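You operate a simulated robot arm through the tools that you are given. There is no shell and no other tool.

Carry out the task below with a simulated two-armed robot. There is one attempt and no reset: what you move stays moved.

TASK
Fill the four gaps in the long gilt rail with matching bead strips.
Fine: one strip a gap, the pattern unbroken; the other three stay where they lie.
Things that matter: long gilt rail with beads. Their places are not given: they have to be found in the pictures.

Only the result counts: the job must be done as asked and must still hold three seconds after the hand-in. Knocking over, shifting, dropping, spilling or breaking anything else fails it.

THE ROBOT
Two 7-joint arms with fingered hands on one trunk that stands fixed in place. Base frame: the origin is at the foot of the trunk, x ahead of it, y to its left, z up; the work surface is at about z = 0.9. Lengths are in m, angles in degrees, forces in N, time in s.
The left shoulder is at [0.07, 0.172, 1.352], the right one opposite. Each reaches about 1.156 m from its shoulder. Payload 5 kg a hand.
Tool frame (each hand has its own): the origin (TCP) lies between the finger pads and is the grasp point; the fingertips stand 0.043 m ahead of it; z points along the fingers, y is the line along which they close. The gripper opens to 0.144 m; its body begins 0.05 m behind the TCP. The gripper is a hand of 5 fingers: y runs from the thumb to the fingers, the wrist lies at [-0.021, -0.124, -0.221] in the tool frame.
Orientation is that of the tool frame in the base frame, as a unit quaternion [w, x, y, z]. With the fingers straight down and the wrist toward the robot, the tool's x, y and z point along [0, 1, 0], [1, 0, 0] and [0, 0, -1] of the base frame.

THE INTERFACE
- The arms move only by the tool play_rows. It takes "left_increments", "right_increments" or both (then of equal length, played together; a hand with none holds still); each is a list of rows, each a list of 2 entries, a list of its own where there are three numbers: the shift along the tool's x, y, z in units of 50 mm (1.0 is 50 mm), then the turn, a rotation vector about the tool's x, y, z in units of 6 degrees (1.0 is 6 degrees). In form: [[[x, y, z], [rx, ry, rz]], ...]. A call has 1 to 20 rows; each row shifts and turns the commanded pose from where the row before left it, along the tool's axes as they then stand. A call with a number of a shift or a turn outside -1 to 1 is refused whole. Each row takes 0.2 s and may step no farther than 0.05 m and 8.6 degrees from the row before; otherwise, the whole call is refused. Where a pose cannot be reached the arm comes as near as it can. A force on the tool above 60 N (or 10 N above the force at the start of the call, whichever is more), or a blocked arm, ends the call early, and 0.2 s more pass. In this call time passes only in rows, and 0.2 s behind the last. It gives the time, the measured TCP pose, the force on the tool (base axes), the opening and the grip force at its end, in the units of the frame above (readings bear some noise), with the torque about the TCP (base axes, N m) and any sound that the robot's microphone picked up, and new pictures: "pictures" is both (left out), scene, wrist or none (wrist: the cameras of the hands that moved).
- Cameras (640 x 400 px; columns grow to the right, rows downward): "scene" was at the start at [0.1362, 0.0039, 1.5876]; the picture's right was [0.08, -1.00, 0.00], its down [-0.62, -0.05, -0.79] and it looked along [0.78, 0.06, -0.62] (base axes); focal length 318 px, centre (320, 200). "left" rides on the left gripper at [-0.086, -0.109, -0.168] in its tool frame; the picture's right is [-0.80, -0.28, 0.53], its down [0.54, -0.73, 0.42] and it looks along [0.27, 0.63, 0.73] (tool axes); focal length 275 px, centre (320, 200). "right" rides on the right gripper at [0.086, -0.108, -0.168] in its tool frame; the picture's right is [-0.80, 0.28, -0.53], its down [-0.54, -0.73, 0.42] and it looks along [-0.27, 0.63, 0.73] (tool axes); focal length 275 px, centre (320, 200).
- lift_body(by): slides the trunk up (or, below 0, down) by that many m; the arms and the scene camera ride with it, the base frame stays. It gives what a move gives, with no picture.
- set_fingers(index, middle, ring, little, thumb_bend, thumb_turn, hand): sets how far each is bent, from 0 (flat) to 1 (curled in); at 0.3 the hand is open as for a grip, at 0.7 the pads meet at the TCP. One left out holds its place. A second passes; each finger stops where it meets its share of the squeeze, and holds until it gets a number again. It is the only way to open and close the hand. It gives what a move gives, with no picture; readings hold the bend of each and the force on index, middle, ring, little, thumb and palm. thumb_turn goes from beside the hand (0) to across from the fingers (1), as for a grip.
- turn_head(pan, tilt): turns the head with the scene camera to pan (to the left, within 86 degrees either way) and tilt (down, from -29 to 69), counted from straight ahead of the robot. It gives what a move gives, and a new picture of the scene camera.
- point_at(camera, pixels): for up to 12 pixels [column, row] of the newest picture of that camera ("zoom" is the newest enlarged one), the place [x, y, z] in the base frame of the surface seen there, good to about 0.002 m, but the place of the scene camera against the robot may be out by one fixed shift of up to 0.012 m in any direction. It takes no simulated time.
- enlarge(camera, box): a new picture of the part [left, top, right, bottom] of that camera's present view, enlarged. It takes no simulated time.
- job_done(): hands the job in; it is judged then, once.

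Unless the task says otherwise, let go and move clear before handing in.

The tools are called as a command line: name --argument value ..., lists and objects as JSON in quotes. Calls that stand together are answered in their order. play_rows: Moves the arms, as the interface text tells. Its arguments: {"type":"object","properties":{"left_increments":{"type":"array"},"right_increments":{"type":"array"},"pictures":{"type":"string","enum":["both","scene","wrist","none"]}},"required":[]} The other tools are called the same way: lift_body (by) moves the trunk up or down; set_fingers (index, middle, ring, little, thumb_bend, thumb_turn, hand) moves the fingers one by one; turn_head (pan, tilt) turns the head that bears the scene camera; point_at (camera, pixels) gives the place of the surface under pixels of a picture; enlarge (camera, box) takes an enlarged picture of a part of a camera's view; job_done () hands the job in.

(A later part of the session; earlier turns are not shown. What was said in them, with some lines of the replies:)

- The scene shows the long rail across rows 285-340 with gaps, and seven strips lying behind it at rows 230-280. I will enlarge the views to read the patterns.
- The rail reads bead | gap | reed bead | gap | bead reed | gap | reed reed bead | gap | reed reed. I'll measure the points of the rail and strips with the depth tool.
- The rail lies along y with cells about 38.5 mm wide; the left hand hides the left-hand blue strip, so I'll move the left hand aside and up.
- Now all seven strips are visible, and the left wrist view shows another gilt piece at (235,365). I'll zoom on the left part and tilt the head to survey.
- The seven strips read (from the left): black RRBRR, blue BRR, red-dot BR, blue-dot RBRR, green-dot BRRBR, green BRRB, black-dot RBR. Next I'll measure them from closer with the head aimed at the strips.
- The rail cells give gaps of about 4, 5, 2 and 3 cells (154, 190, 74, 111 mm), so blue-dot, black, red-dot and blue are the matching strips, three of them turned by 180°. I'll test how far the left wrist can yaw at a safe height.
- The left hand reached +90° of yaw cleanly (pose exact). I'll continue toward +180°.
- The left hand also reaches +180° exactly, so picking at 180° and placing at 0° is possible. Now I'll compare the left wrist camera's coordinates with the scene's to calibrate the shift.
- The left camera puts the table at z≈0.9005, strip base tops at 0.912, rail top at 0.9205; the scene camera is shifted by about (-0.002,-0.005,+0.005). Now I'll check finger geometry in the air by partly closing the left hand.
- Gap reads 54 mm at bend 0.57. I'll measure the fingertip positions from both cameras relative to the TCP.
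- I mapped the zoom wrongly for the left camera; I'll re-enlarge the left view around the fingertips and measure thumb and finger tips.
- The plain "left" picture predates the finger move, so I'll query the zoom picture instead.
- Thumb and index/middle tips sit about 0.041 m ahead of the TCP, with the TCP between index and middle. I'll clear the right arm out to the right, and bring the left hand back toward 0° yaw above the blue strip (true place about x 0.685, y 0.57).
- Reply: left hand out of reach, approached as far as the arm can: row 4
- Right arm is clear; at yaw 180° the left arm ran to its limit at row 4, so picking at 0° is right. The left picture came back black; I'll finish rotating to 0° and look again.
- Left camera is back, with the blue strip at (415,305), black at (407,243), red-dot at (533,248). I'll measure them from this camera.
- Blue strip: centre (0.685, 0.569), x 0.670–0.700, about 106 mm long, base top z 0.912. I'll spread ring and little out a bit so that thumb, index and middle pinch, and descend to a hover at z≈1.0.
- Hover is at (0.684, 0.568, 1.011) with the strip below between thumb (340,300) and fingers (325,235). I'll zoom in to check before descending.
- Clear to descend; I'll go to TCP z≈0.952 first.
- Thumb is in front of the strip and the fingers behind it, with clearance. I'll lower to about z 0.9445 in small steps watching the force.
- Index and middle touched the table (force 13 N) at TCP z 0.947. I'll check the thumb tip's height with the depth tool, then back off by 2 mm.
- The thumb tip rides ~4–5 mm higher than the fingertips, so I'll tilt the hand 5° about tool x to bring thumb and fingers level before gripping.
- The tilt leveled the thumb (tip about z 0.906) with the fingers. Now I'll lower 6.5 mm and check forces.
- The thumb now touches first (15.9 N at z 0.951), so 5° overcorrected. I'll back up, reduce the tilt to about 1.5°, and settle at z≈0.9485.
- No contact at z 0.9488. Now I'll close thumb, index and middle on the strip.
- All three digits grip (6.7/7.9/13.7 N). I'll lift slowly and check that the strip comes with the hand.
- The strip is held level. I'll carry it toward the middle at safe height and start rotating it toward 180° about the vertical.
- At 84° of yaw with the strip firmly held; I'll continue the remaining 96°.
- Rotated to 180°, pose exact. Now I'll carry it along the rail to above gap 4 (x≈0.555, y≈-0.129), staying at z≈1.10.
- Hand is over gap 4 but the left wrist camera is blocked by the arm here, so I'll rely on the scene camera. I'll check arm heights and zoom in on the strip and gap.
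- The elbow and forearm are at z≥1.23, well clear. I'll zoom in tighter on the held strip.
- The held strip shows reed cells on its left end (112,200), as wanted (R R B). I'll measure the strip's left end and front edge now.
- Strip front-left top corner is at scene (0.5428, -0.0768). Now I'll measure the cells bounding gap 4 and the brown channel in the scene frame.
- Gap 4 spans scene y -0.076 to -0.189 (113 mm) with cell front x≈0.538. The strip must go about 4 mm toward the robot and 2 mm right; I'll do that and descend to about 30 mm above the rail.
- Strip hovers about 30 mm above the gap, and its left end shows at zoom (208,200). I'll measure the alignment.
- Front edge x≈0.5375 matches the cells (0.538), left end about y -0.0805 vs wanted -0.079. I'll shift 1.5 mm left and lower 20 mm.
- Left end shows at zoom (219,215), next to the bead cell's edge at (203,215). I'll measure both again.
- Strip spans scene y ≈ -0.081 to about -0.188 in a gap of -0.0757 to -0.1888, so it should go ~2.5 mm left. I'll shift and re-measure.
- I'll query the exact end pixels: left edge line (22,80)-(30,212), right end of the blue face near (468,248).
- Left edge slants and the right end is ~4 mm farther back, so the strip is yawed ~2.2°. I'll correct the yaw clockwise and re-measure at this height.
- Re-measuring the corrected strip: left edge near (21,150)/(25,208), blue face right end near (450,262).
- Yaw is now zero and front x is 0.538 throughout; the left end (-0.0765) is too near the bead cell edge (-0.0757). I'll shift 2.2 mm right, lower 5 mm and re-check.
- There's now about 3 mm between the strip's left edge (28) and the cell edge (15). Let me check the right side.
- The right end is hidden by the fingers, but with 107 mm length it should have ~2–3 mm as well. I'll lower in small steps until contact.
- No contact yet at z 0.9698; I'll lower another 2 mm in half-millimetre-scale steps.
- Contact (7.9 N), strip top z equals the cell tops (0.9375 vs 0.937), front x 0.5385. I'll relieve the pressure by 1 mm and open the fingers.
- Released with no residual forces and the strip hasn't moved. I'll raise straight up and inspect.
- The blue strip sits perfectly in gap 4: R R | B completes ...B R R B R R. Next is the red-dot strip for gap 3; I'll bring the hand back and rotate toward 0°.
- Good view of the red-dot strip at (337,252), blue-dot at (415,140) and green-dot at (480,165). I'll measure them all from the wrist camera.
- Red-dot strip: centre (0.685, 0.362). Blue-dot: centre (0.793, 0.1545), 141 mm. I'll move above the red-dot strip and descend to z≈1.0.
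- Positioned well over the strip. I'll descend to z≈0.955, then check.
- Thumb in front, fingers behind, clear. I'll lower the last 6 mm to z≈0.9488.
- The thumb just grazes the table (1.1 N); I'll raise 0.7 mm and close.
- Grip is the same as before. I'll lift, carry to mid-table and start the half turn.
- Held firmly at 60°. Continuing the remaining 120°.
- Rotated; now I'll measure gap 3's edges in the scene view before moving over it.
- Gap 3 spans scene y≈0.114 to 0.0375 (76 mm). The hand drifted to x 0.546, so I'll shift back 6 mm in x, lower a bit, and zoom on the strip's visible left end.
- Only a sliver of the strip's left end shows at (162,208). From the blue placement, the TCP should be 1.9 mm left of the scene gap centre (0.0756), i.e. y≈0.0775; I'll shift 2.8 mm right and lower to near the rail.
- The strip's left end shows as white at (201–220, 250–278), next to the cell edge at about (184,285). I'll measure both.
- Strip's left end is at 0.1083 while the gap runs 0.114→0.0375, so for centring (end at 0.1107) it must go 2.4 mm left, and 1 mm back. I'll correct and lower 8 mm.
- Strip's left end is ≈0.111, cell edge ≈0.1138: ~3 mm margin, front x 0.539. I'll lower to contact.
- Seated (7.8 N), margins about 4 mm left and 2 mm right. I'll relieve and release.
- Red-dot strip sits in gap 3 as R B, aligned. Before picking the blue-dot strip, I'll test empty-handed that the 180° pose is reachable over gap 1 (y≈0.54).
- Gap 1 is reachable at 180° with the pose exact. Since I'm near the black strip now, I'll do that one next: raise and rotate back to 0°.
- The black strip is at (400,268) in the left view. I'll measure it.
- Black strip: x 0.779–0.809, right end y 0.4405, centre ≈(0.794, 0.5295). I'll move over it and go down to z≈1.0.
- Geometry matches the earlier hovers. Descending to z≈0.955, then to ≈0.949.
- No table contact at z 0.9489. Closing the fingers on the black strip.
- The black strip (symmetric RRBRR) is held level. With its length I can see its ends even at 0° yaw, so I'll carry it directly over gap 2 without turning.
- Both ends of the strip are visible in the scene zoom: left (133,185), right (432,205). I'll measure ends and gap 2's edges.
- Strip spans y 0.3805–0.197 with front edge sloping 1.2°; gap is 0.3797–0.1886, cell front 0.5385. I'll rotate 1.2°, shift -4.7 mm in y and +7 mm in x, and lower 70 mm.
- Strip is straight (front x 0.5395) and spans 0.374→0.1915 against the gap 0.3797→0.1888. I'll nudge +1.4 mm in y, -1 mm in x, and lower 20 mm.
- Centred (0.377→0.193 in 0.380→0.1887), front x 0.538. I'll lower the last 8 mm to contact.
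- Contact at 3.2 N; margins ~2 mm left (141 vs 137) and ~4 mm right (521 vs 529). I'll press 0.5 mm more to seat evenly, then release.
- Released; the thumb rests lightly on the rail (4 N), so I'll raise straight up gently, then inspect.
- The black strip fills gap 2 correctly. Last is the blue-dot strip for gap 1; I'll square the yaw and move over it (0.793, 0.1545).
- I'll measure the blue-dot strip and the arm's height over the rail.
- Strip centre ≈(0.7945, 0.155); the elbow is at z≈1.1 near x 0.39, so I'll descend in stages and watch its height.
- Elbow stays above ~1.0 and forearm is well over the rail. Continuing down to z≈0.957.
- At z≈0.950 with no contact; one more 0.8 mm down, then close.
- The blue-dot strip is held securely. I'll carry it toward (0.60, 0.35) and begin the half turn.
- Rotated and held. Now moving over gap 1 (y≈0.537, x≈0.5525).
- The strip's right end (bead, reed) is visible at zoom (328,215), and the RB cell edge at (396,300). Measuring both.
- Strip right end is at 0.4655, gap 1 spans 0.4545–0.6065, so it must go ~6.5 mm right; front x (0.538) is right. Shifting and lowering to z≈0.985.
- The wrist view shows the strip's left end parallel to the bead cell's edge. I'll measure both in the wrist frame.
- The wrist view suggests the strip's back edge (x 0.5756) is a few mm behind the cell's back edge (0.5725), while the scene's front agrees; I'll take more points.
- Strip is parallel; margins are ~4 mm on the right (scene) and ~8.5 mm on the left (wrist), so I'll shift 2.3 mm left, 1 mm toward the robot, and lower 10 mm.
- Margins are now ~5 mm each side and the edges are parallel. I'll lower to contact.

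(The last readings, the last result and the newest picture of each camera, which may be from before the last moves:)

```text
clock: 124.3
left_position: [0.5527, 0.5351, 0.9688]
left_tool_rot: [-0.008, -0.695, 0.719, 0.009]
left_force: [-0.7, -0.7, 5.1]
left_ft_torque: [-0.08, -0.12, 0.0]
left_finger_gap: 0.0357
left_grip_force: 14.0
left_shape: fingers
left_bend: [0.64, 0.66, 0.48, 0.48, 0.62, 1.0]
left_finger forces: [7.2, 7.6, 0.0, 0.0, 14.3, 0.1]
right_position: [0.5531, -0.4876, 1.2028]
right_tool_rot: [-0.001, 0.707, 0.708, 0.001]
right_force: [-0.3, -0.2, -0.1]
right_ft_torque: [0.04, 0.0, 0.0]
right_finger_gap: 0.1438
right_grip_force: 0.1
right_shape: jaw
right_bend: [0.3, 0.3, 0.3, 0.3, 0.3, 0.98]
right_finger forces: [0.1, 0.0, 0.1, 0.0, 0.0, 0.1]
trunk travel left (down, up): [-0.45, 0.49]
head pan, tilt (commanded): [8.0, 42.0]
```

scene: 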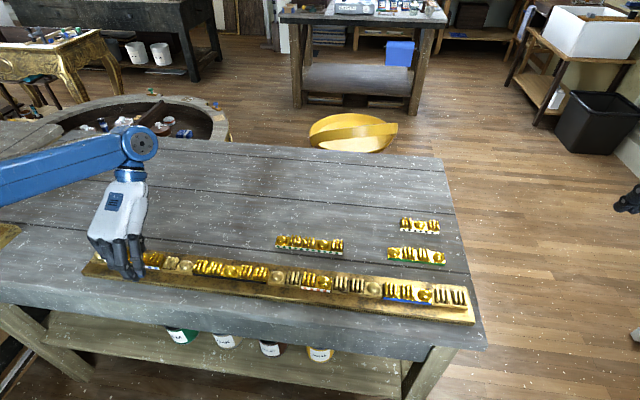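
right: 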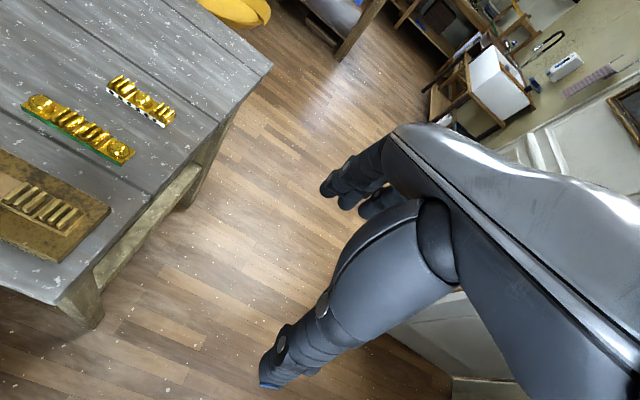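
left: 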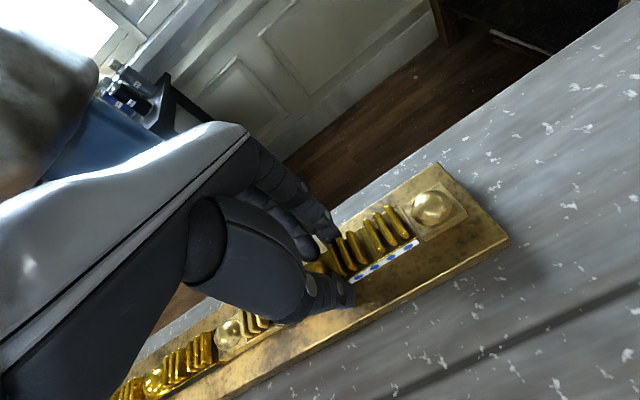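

Contact at 5.1 N. I'll check the pictures once before letting go.

enlarge --camera "left" --box '[320, 160, 520, 300]'

enlarge --camera "scene" --box '[80, 230, 200, 290]'

```text
2.86 times, centred on (420, 230) of left
```

zoom: 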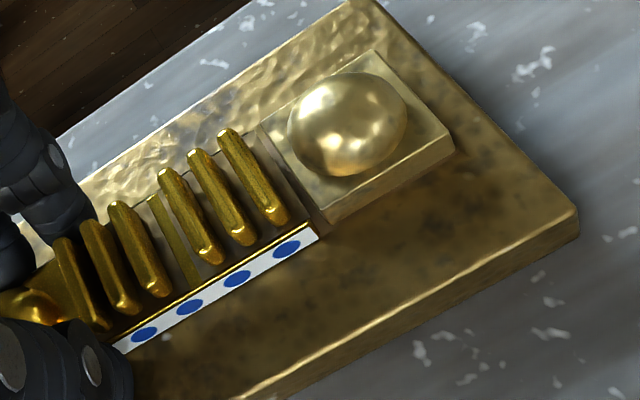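

```text
5.33 times, centred on (140, 260) of scene
```

zoom: 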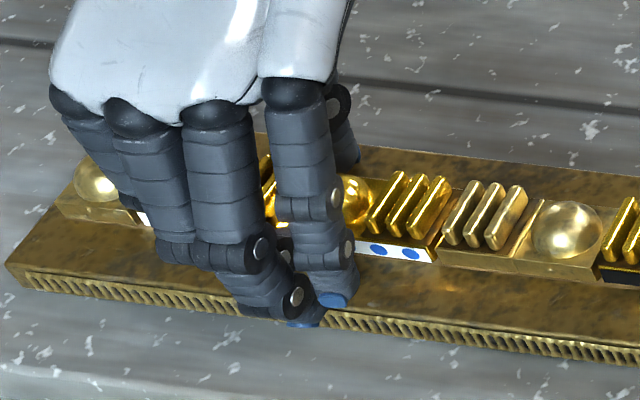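

Seated flat between the bead cell and the RB cell. I'll relieve slightly and release.

play_rows --left_increments '[[[0, 0, -0.015], [0, 0, 0]], [[0, 0, 0], [0, 0, 0]]]' --pictures "none"

set_fingers --hand "left" --index 0.57 --middle 0.57 --thumb_bend 0.57

play_rows --left_increments '[[[0, 0.001, -0.04], [0, 0, 0]], [[0, 0.003, -0.1], [0, 0, 0]], [[0, 0.006, -0.25], [0, 0, 0]], [[0, 0.013, -0.5], [0, 0, 0]], [[0, 0.02, -0.8], [0, 0, 0]], [[0, 0.02, -0.8], [0, 0, 0]], [[0, 0.0, -0.8], [0, 0, 0]], [[-0.9, 0, 0], [0, 0, 0]], [[0, 0, 0], [0, 0, 0]]]' --pictures "both"

enlarge --camera "scene" --box '[70, 230, 220, 300]'

```text
clock: 125.0
left_position: [0.552, 0.5346, 0.9686]
left_tool_rot: [-0.008, -0.694, 0.72, 0.009]
left_force: [-0.6, -0.3, 1.5]
left_ft_torque: [-0.01, -0.05, -0.02]
left_finger_gap: 0.0361
left_grip_force: 14.2
left_shape: fingers
left_bend: [0.64, 0.66, 0.48, 0.48, 0.62, 1.0]
left_finger forces: [7.2, 7.4, 0.1, 0.0, 13.8, 0.0]
right_position: [0.5534, -0.4885, 1.2029]
right_tool_rot: [0.001, 0.707, 0.707, 0.0]
right_force: [-0.3, -0.7, -1.1]
right_ft_torque: [-0.03, 0.0, -0.03]
right_finger_gap: 0.1436
right_grip_force: 0.0
right_shape: jaw
right_bend: [0.3, 0.3, 0.3, 0.3, 0.3, 0.98]
right_finger forces: [0.1, 0.0, 0.1, 0.0, 0.0, 0.1]
trunk travel left (down, up): [-0.45, 0.49]
head pan, tilt (commanded): [8.0, 42.0]
```

```text
clock: 126.0
left_position: [0.5531, 0.5349, 0.9694]
left_tool_rot: [-0.008, -0.695, 0.719, 0.009]
left_force: [0.5, 0.2, 0.7]
left_ft_torque: [-0.01, -0.04, 0.02]
left_finger_gap: 0.0562
left_grip_force: 0.0
left_shape: fingers
left_bend: [0.56, 0.56, 0.48, 0.48, 0.56, 1.0]
left_finger forces: [0.0, 0.1, 0.1, 0.0, 0.1, 0.1]
right_position: [0.5536, -0.4883, 1.2024]
right_tool_rot: [0.0, 0.707, 0.707, 0.0]
right_force: [0.2, -0.1, 0.0]
right_ft_torque: [0.0, -0.01, 0.0]
right_finger_gap: 0.1436
right_grip_force: 0.0
right_shape: jaw
right_bend: [0.3, 0.3, 0.3, 0.3, 0.3, 0.98]
right_finger forces: [0.1, 0.0, 0.0, 0.0, 0.1, 0.0]
trunk travel left (down, up): [-0.45, 0.49]
head pan, tilt (commanded): [8.0, 42.0]
```

```text
clock: 128.0
left_position: [0.5561, 0.5806, 1.134]
left_tool_rot: [-0.008, -0.695, 0.719, 0.009]
left_force: [-0.6, 0.1, -0.4]
left_ft_torque: [-0.01, 0.01, 0.01]
left_finger_gap: 0.0565
left_grip_force: 0.1
left_shape: fingers
left_bend: [0.56, 0.56, 0.48, 0.48, 0.56, 1.0]
left_finger forces: [0.0, 0.1, 0.1, 0.0, 0.1, 0.0]
right_position: [0.5538, -0.4876, 1.2024]
right_tool_rot: [0.0, 0.707, 0.707, 0.0]
right_force: [0.7, -0.8, -0.9]
right_ft_torque: [0.04, 0.04, 0.01]
right_finger_gap: 0.1437
right_grip_force: 0.0
right_shape: jaw
right_bend: [0.3, 0.3, 0.3, 0.3, 0.3, 0.98]
right_finger forces: [0.0, 0.0, 0.0, 0.0, 0.1, 0.1]
trunk travel left (down, up): [-0.45, 0.49]
head pan, tilt (commanded): [8.0, 42.0]
```

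scene: 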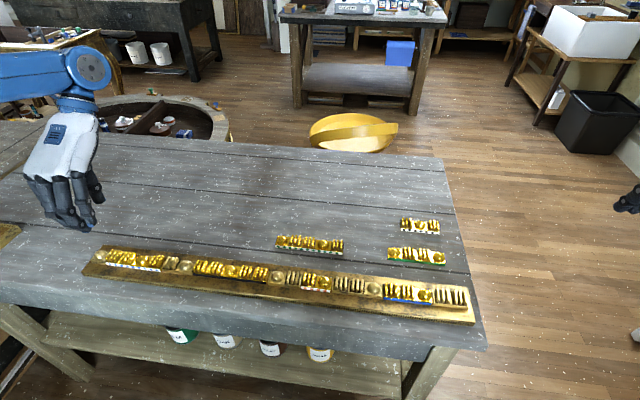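
left: 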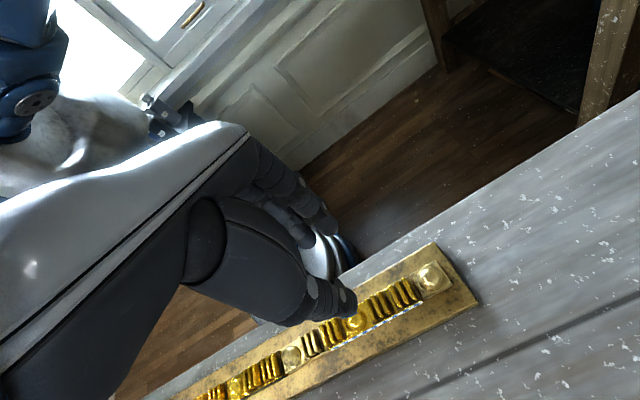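

```text
4.27 times, centred on (145, 265) of scene
```

zoom: 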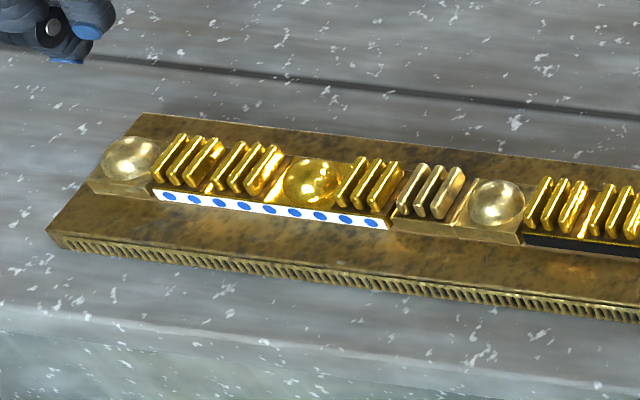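

All four strips are in. I'll zoom along the whole rail to verify alignment and check the three leftover strips.

enlarge --camera "scene" --box '[80, 235, 200, 290]'

point_at --camera "zoom" --pixels '[[148, 206], [150, 214], [200, 213], [260, 223], [320, 232], [380, 240], [438, 249], [440, 257], [455, 215], [130, 205], [450, 258], [130, 213]]'

enlarge --camera "scene" --box '[180, 245, 300, 300]'

enlarge --camera "scene" --box '[360, 210, 480, 330]'

enlarge --camera "scene" --box '[260, 220, 400, 310]'

```text
5.33 times, centred on (140, 262) of scene
```

zoom: 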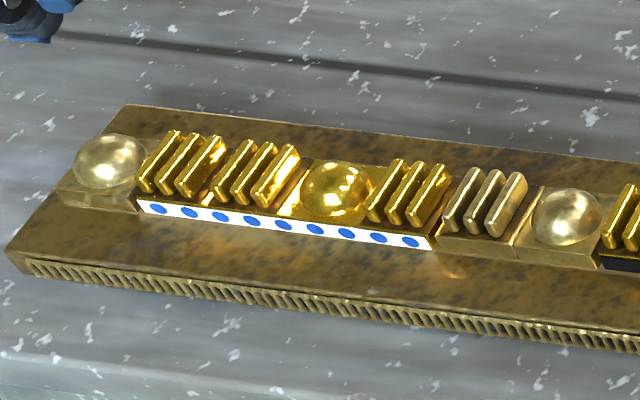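

```text
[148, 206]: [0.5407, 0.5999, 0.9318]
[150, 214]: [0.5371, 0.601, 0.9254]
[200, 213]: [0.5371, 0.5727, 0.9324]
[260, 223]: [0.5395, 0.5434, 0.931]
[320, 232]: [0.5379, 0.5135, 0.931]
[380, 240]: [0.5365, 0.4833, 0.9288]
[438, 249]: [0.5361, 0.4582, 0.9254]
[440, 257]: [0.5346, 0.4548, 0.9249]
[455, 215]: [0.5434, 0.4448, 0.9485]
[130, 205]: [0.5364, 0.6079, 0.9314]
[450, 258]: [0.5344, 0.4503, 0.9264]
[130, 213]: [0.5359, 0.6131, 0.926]
```

```text
5.33 times, centred on (240, 272) of scene
```

zoom: 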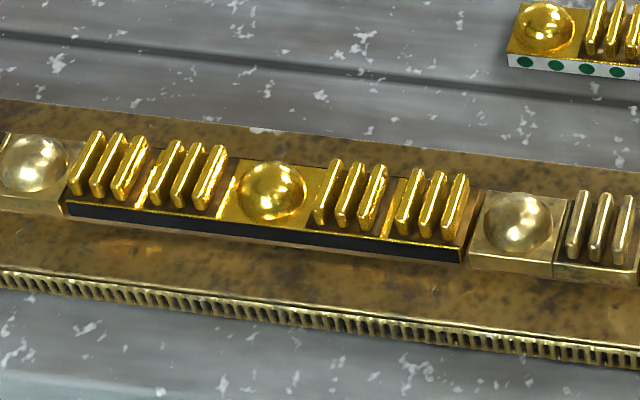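

```text
3.33 times, centred on (420, 270) of scene
```

zoom: 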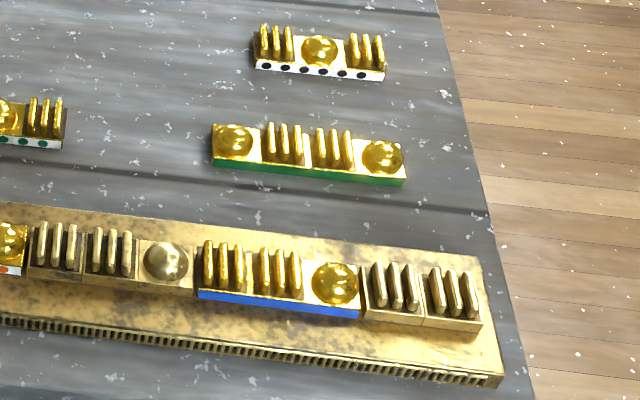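

```text
4.44 times, centred on (330, 265) of scene
```

zoom: 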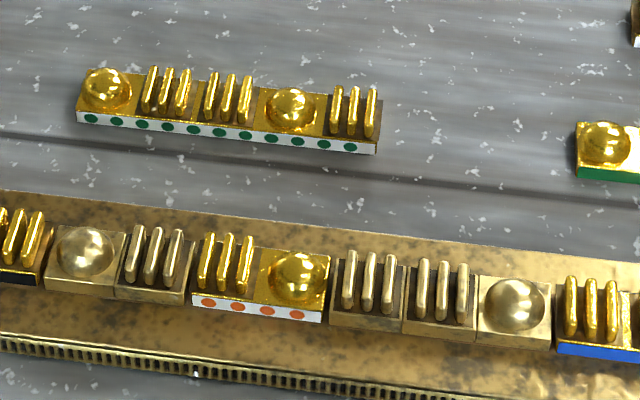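

Every gap is filled, the pattern reads B R R repeating along the whole rail, and the three spare strips are untouched. I'll raise the left hand further clear before handing in.

play_rows --left_increments '[[[-0.3, 0, -0.8], [0, 0, 0]], [[-0.3, 0, -0.8], [0, 0, 0]], [[0, 0, 0], [0, 0, 0]]]' --pictures "scene"

```text
clock: 128.8
left_position: [0.5595, 0.6092, 1.2138]
left_tool_rot: [-0.009, -0.696, 0.718, 0.008]
left_force: [0.4, 0.2, -0.2]
left_ft_torque: [0.04, 0.05, 0.0]
left_finger_gap: 0.0564
left_grip_force: 0.1
left_shape: fingers
left_bend: [0.56, 0.56, 0.48, 0.48, 0.56, 1.0]
left_finger forces: [0.1, 0.1, 0.0, 0.0, 0.1, 0.0]
right_position: [0.5542, -0.4871, 1.2039]
right_tool_rot: [0.0, 0.707, 0.707, 0.0]
right_force: [-0.6, 0.1, 0.3]
right_ft_torque: [-0.01, 0.02, -0.02]
right_finger_gap: 0.1436
right_grip_force: 0.0
right_shape: jaw
right_bend: [0.3, 0.3, 0.3, 0.3, 0.3, 0.98]
right_finger forces: [0.0, 0.0, 0.0, 0.1, 0.0, 0.0]
trunk travel left (down, up): [-0.45, 0.49]
head pan, tilt (commanded): [8.0, 42.0]
```

scene: 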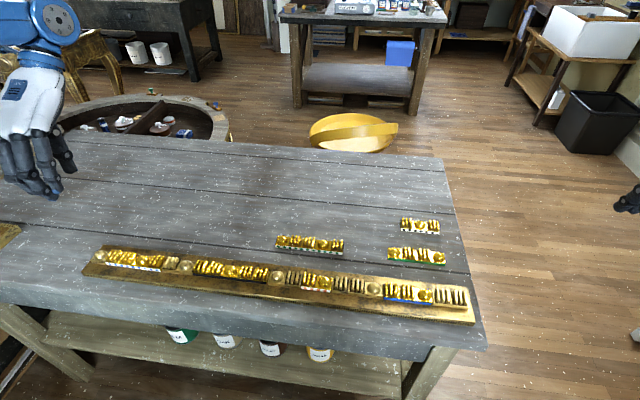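

Both hands are clear, the rail is complete at (100–470, 255–300) and the green-dot, green and black-dot strips lie where they were. Handing in.

job_done

```text
The job is handed in.
```

All four gaps in the long gilt rail are filled, and the job is handed in. The rail now reads bead, reed, reed without a break along its whole length.

| Gap (from the left) | Strip | Turned end for end |
|---|---|---|
| 1 | blue-dotted (four cells) | yes |
| 2 | black (five cells) | no, it reads the same both ways |
| 3 | red-dotted (two cells) | yes |
| 4 | blue (three cells) | yes |

- **Fit:** each strip sits flat on the rail in line with the fixed cells. A few millimetres of play remain at each end, because the strips are slightly shorter than the gaps.
- **Spare strips:** the green-dotted, green and black-dotted strips were never touched and lie where they were.
- **Arms:** both hands were open and well clear of the table before I handed in.
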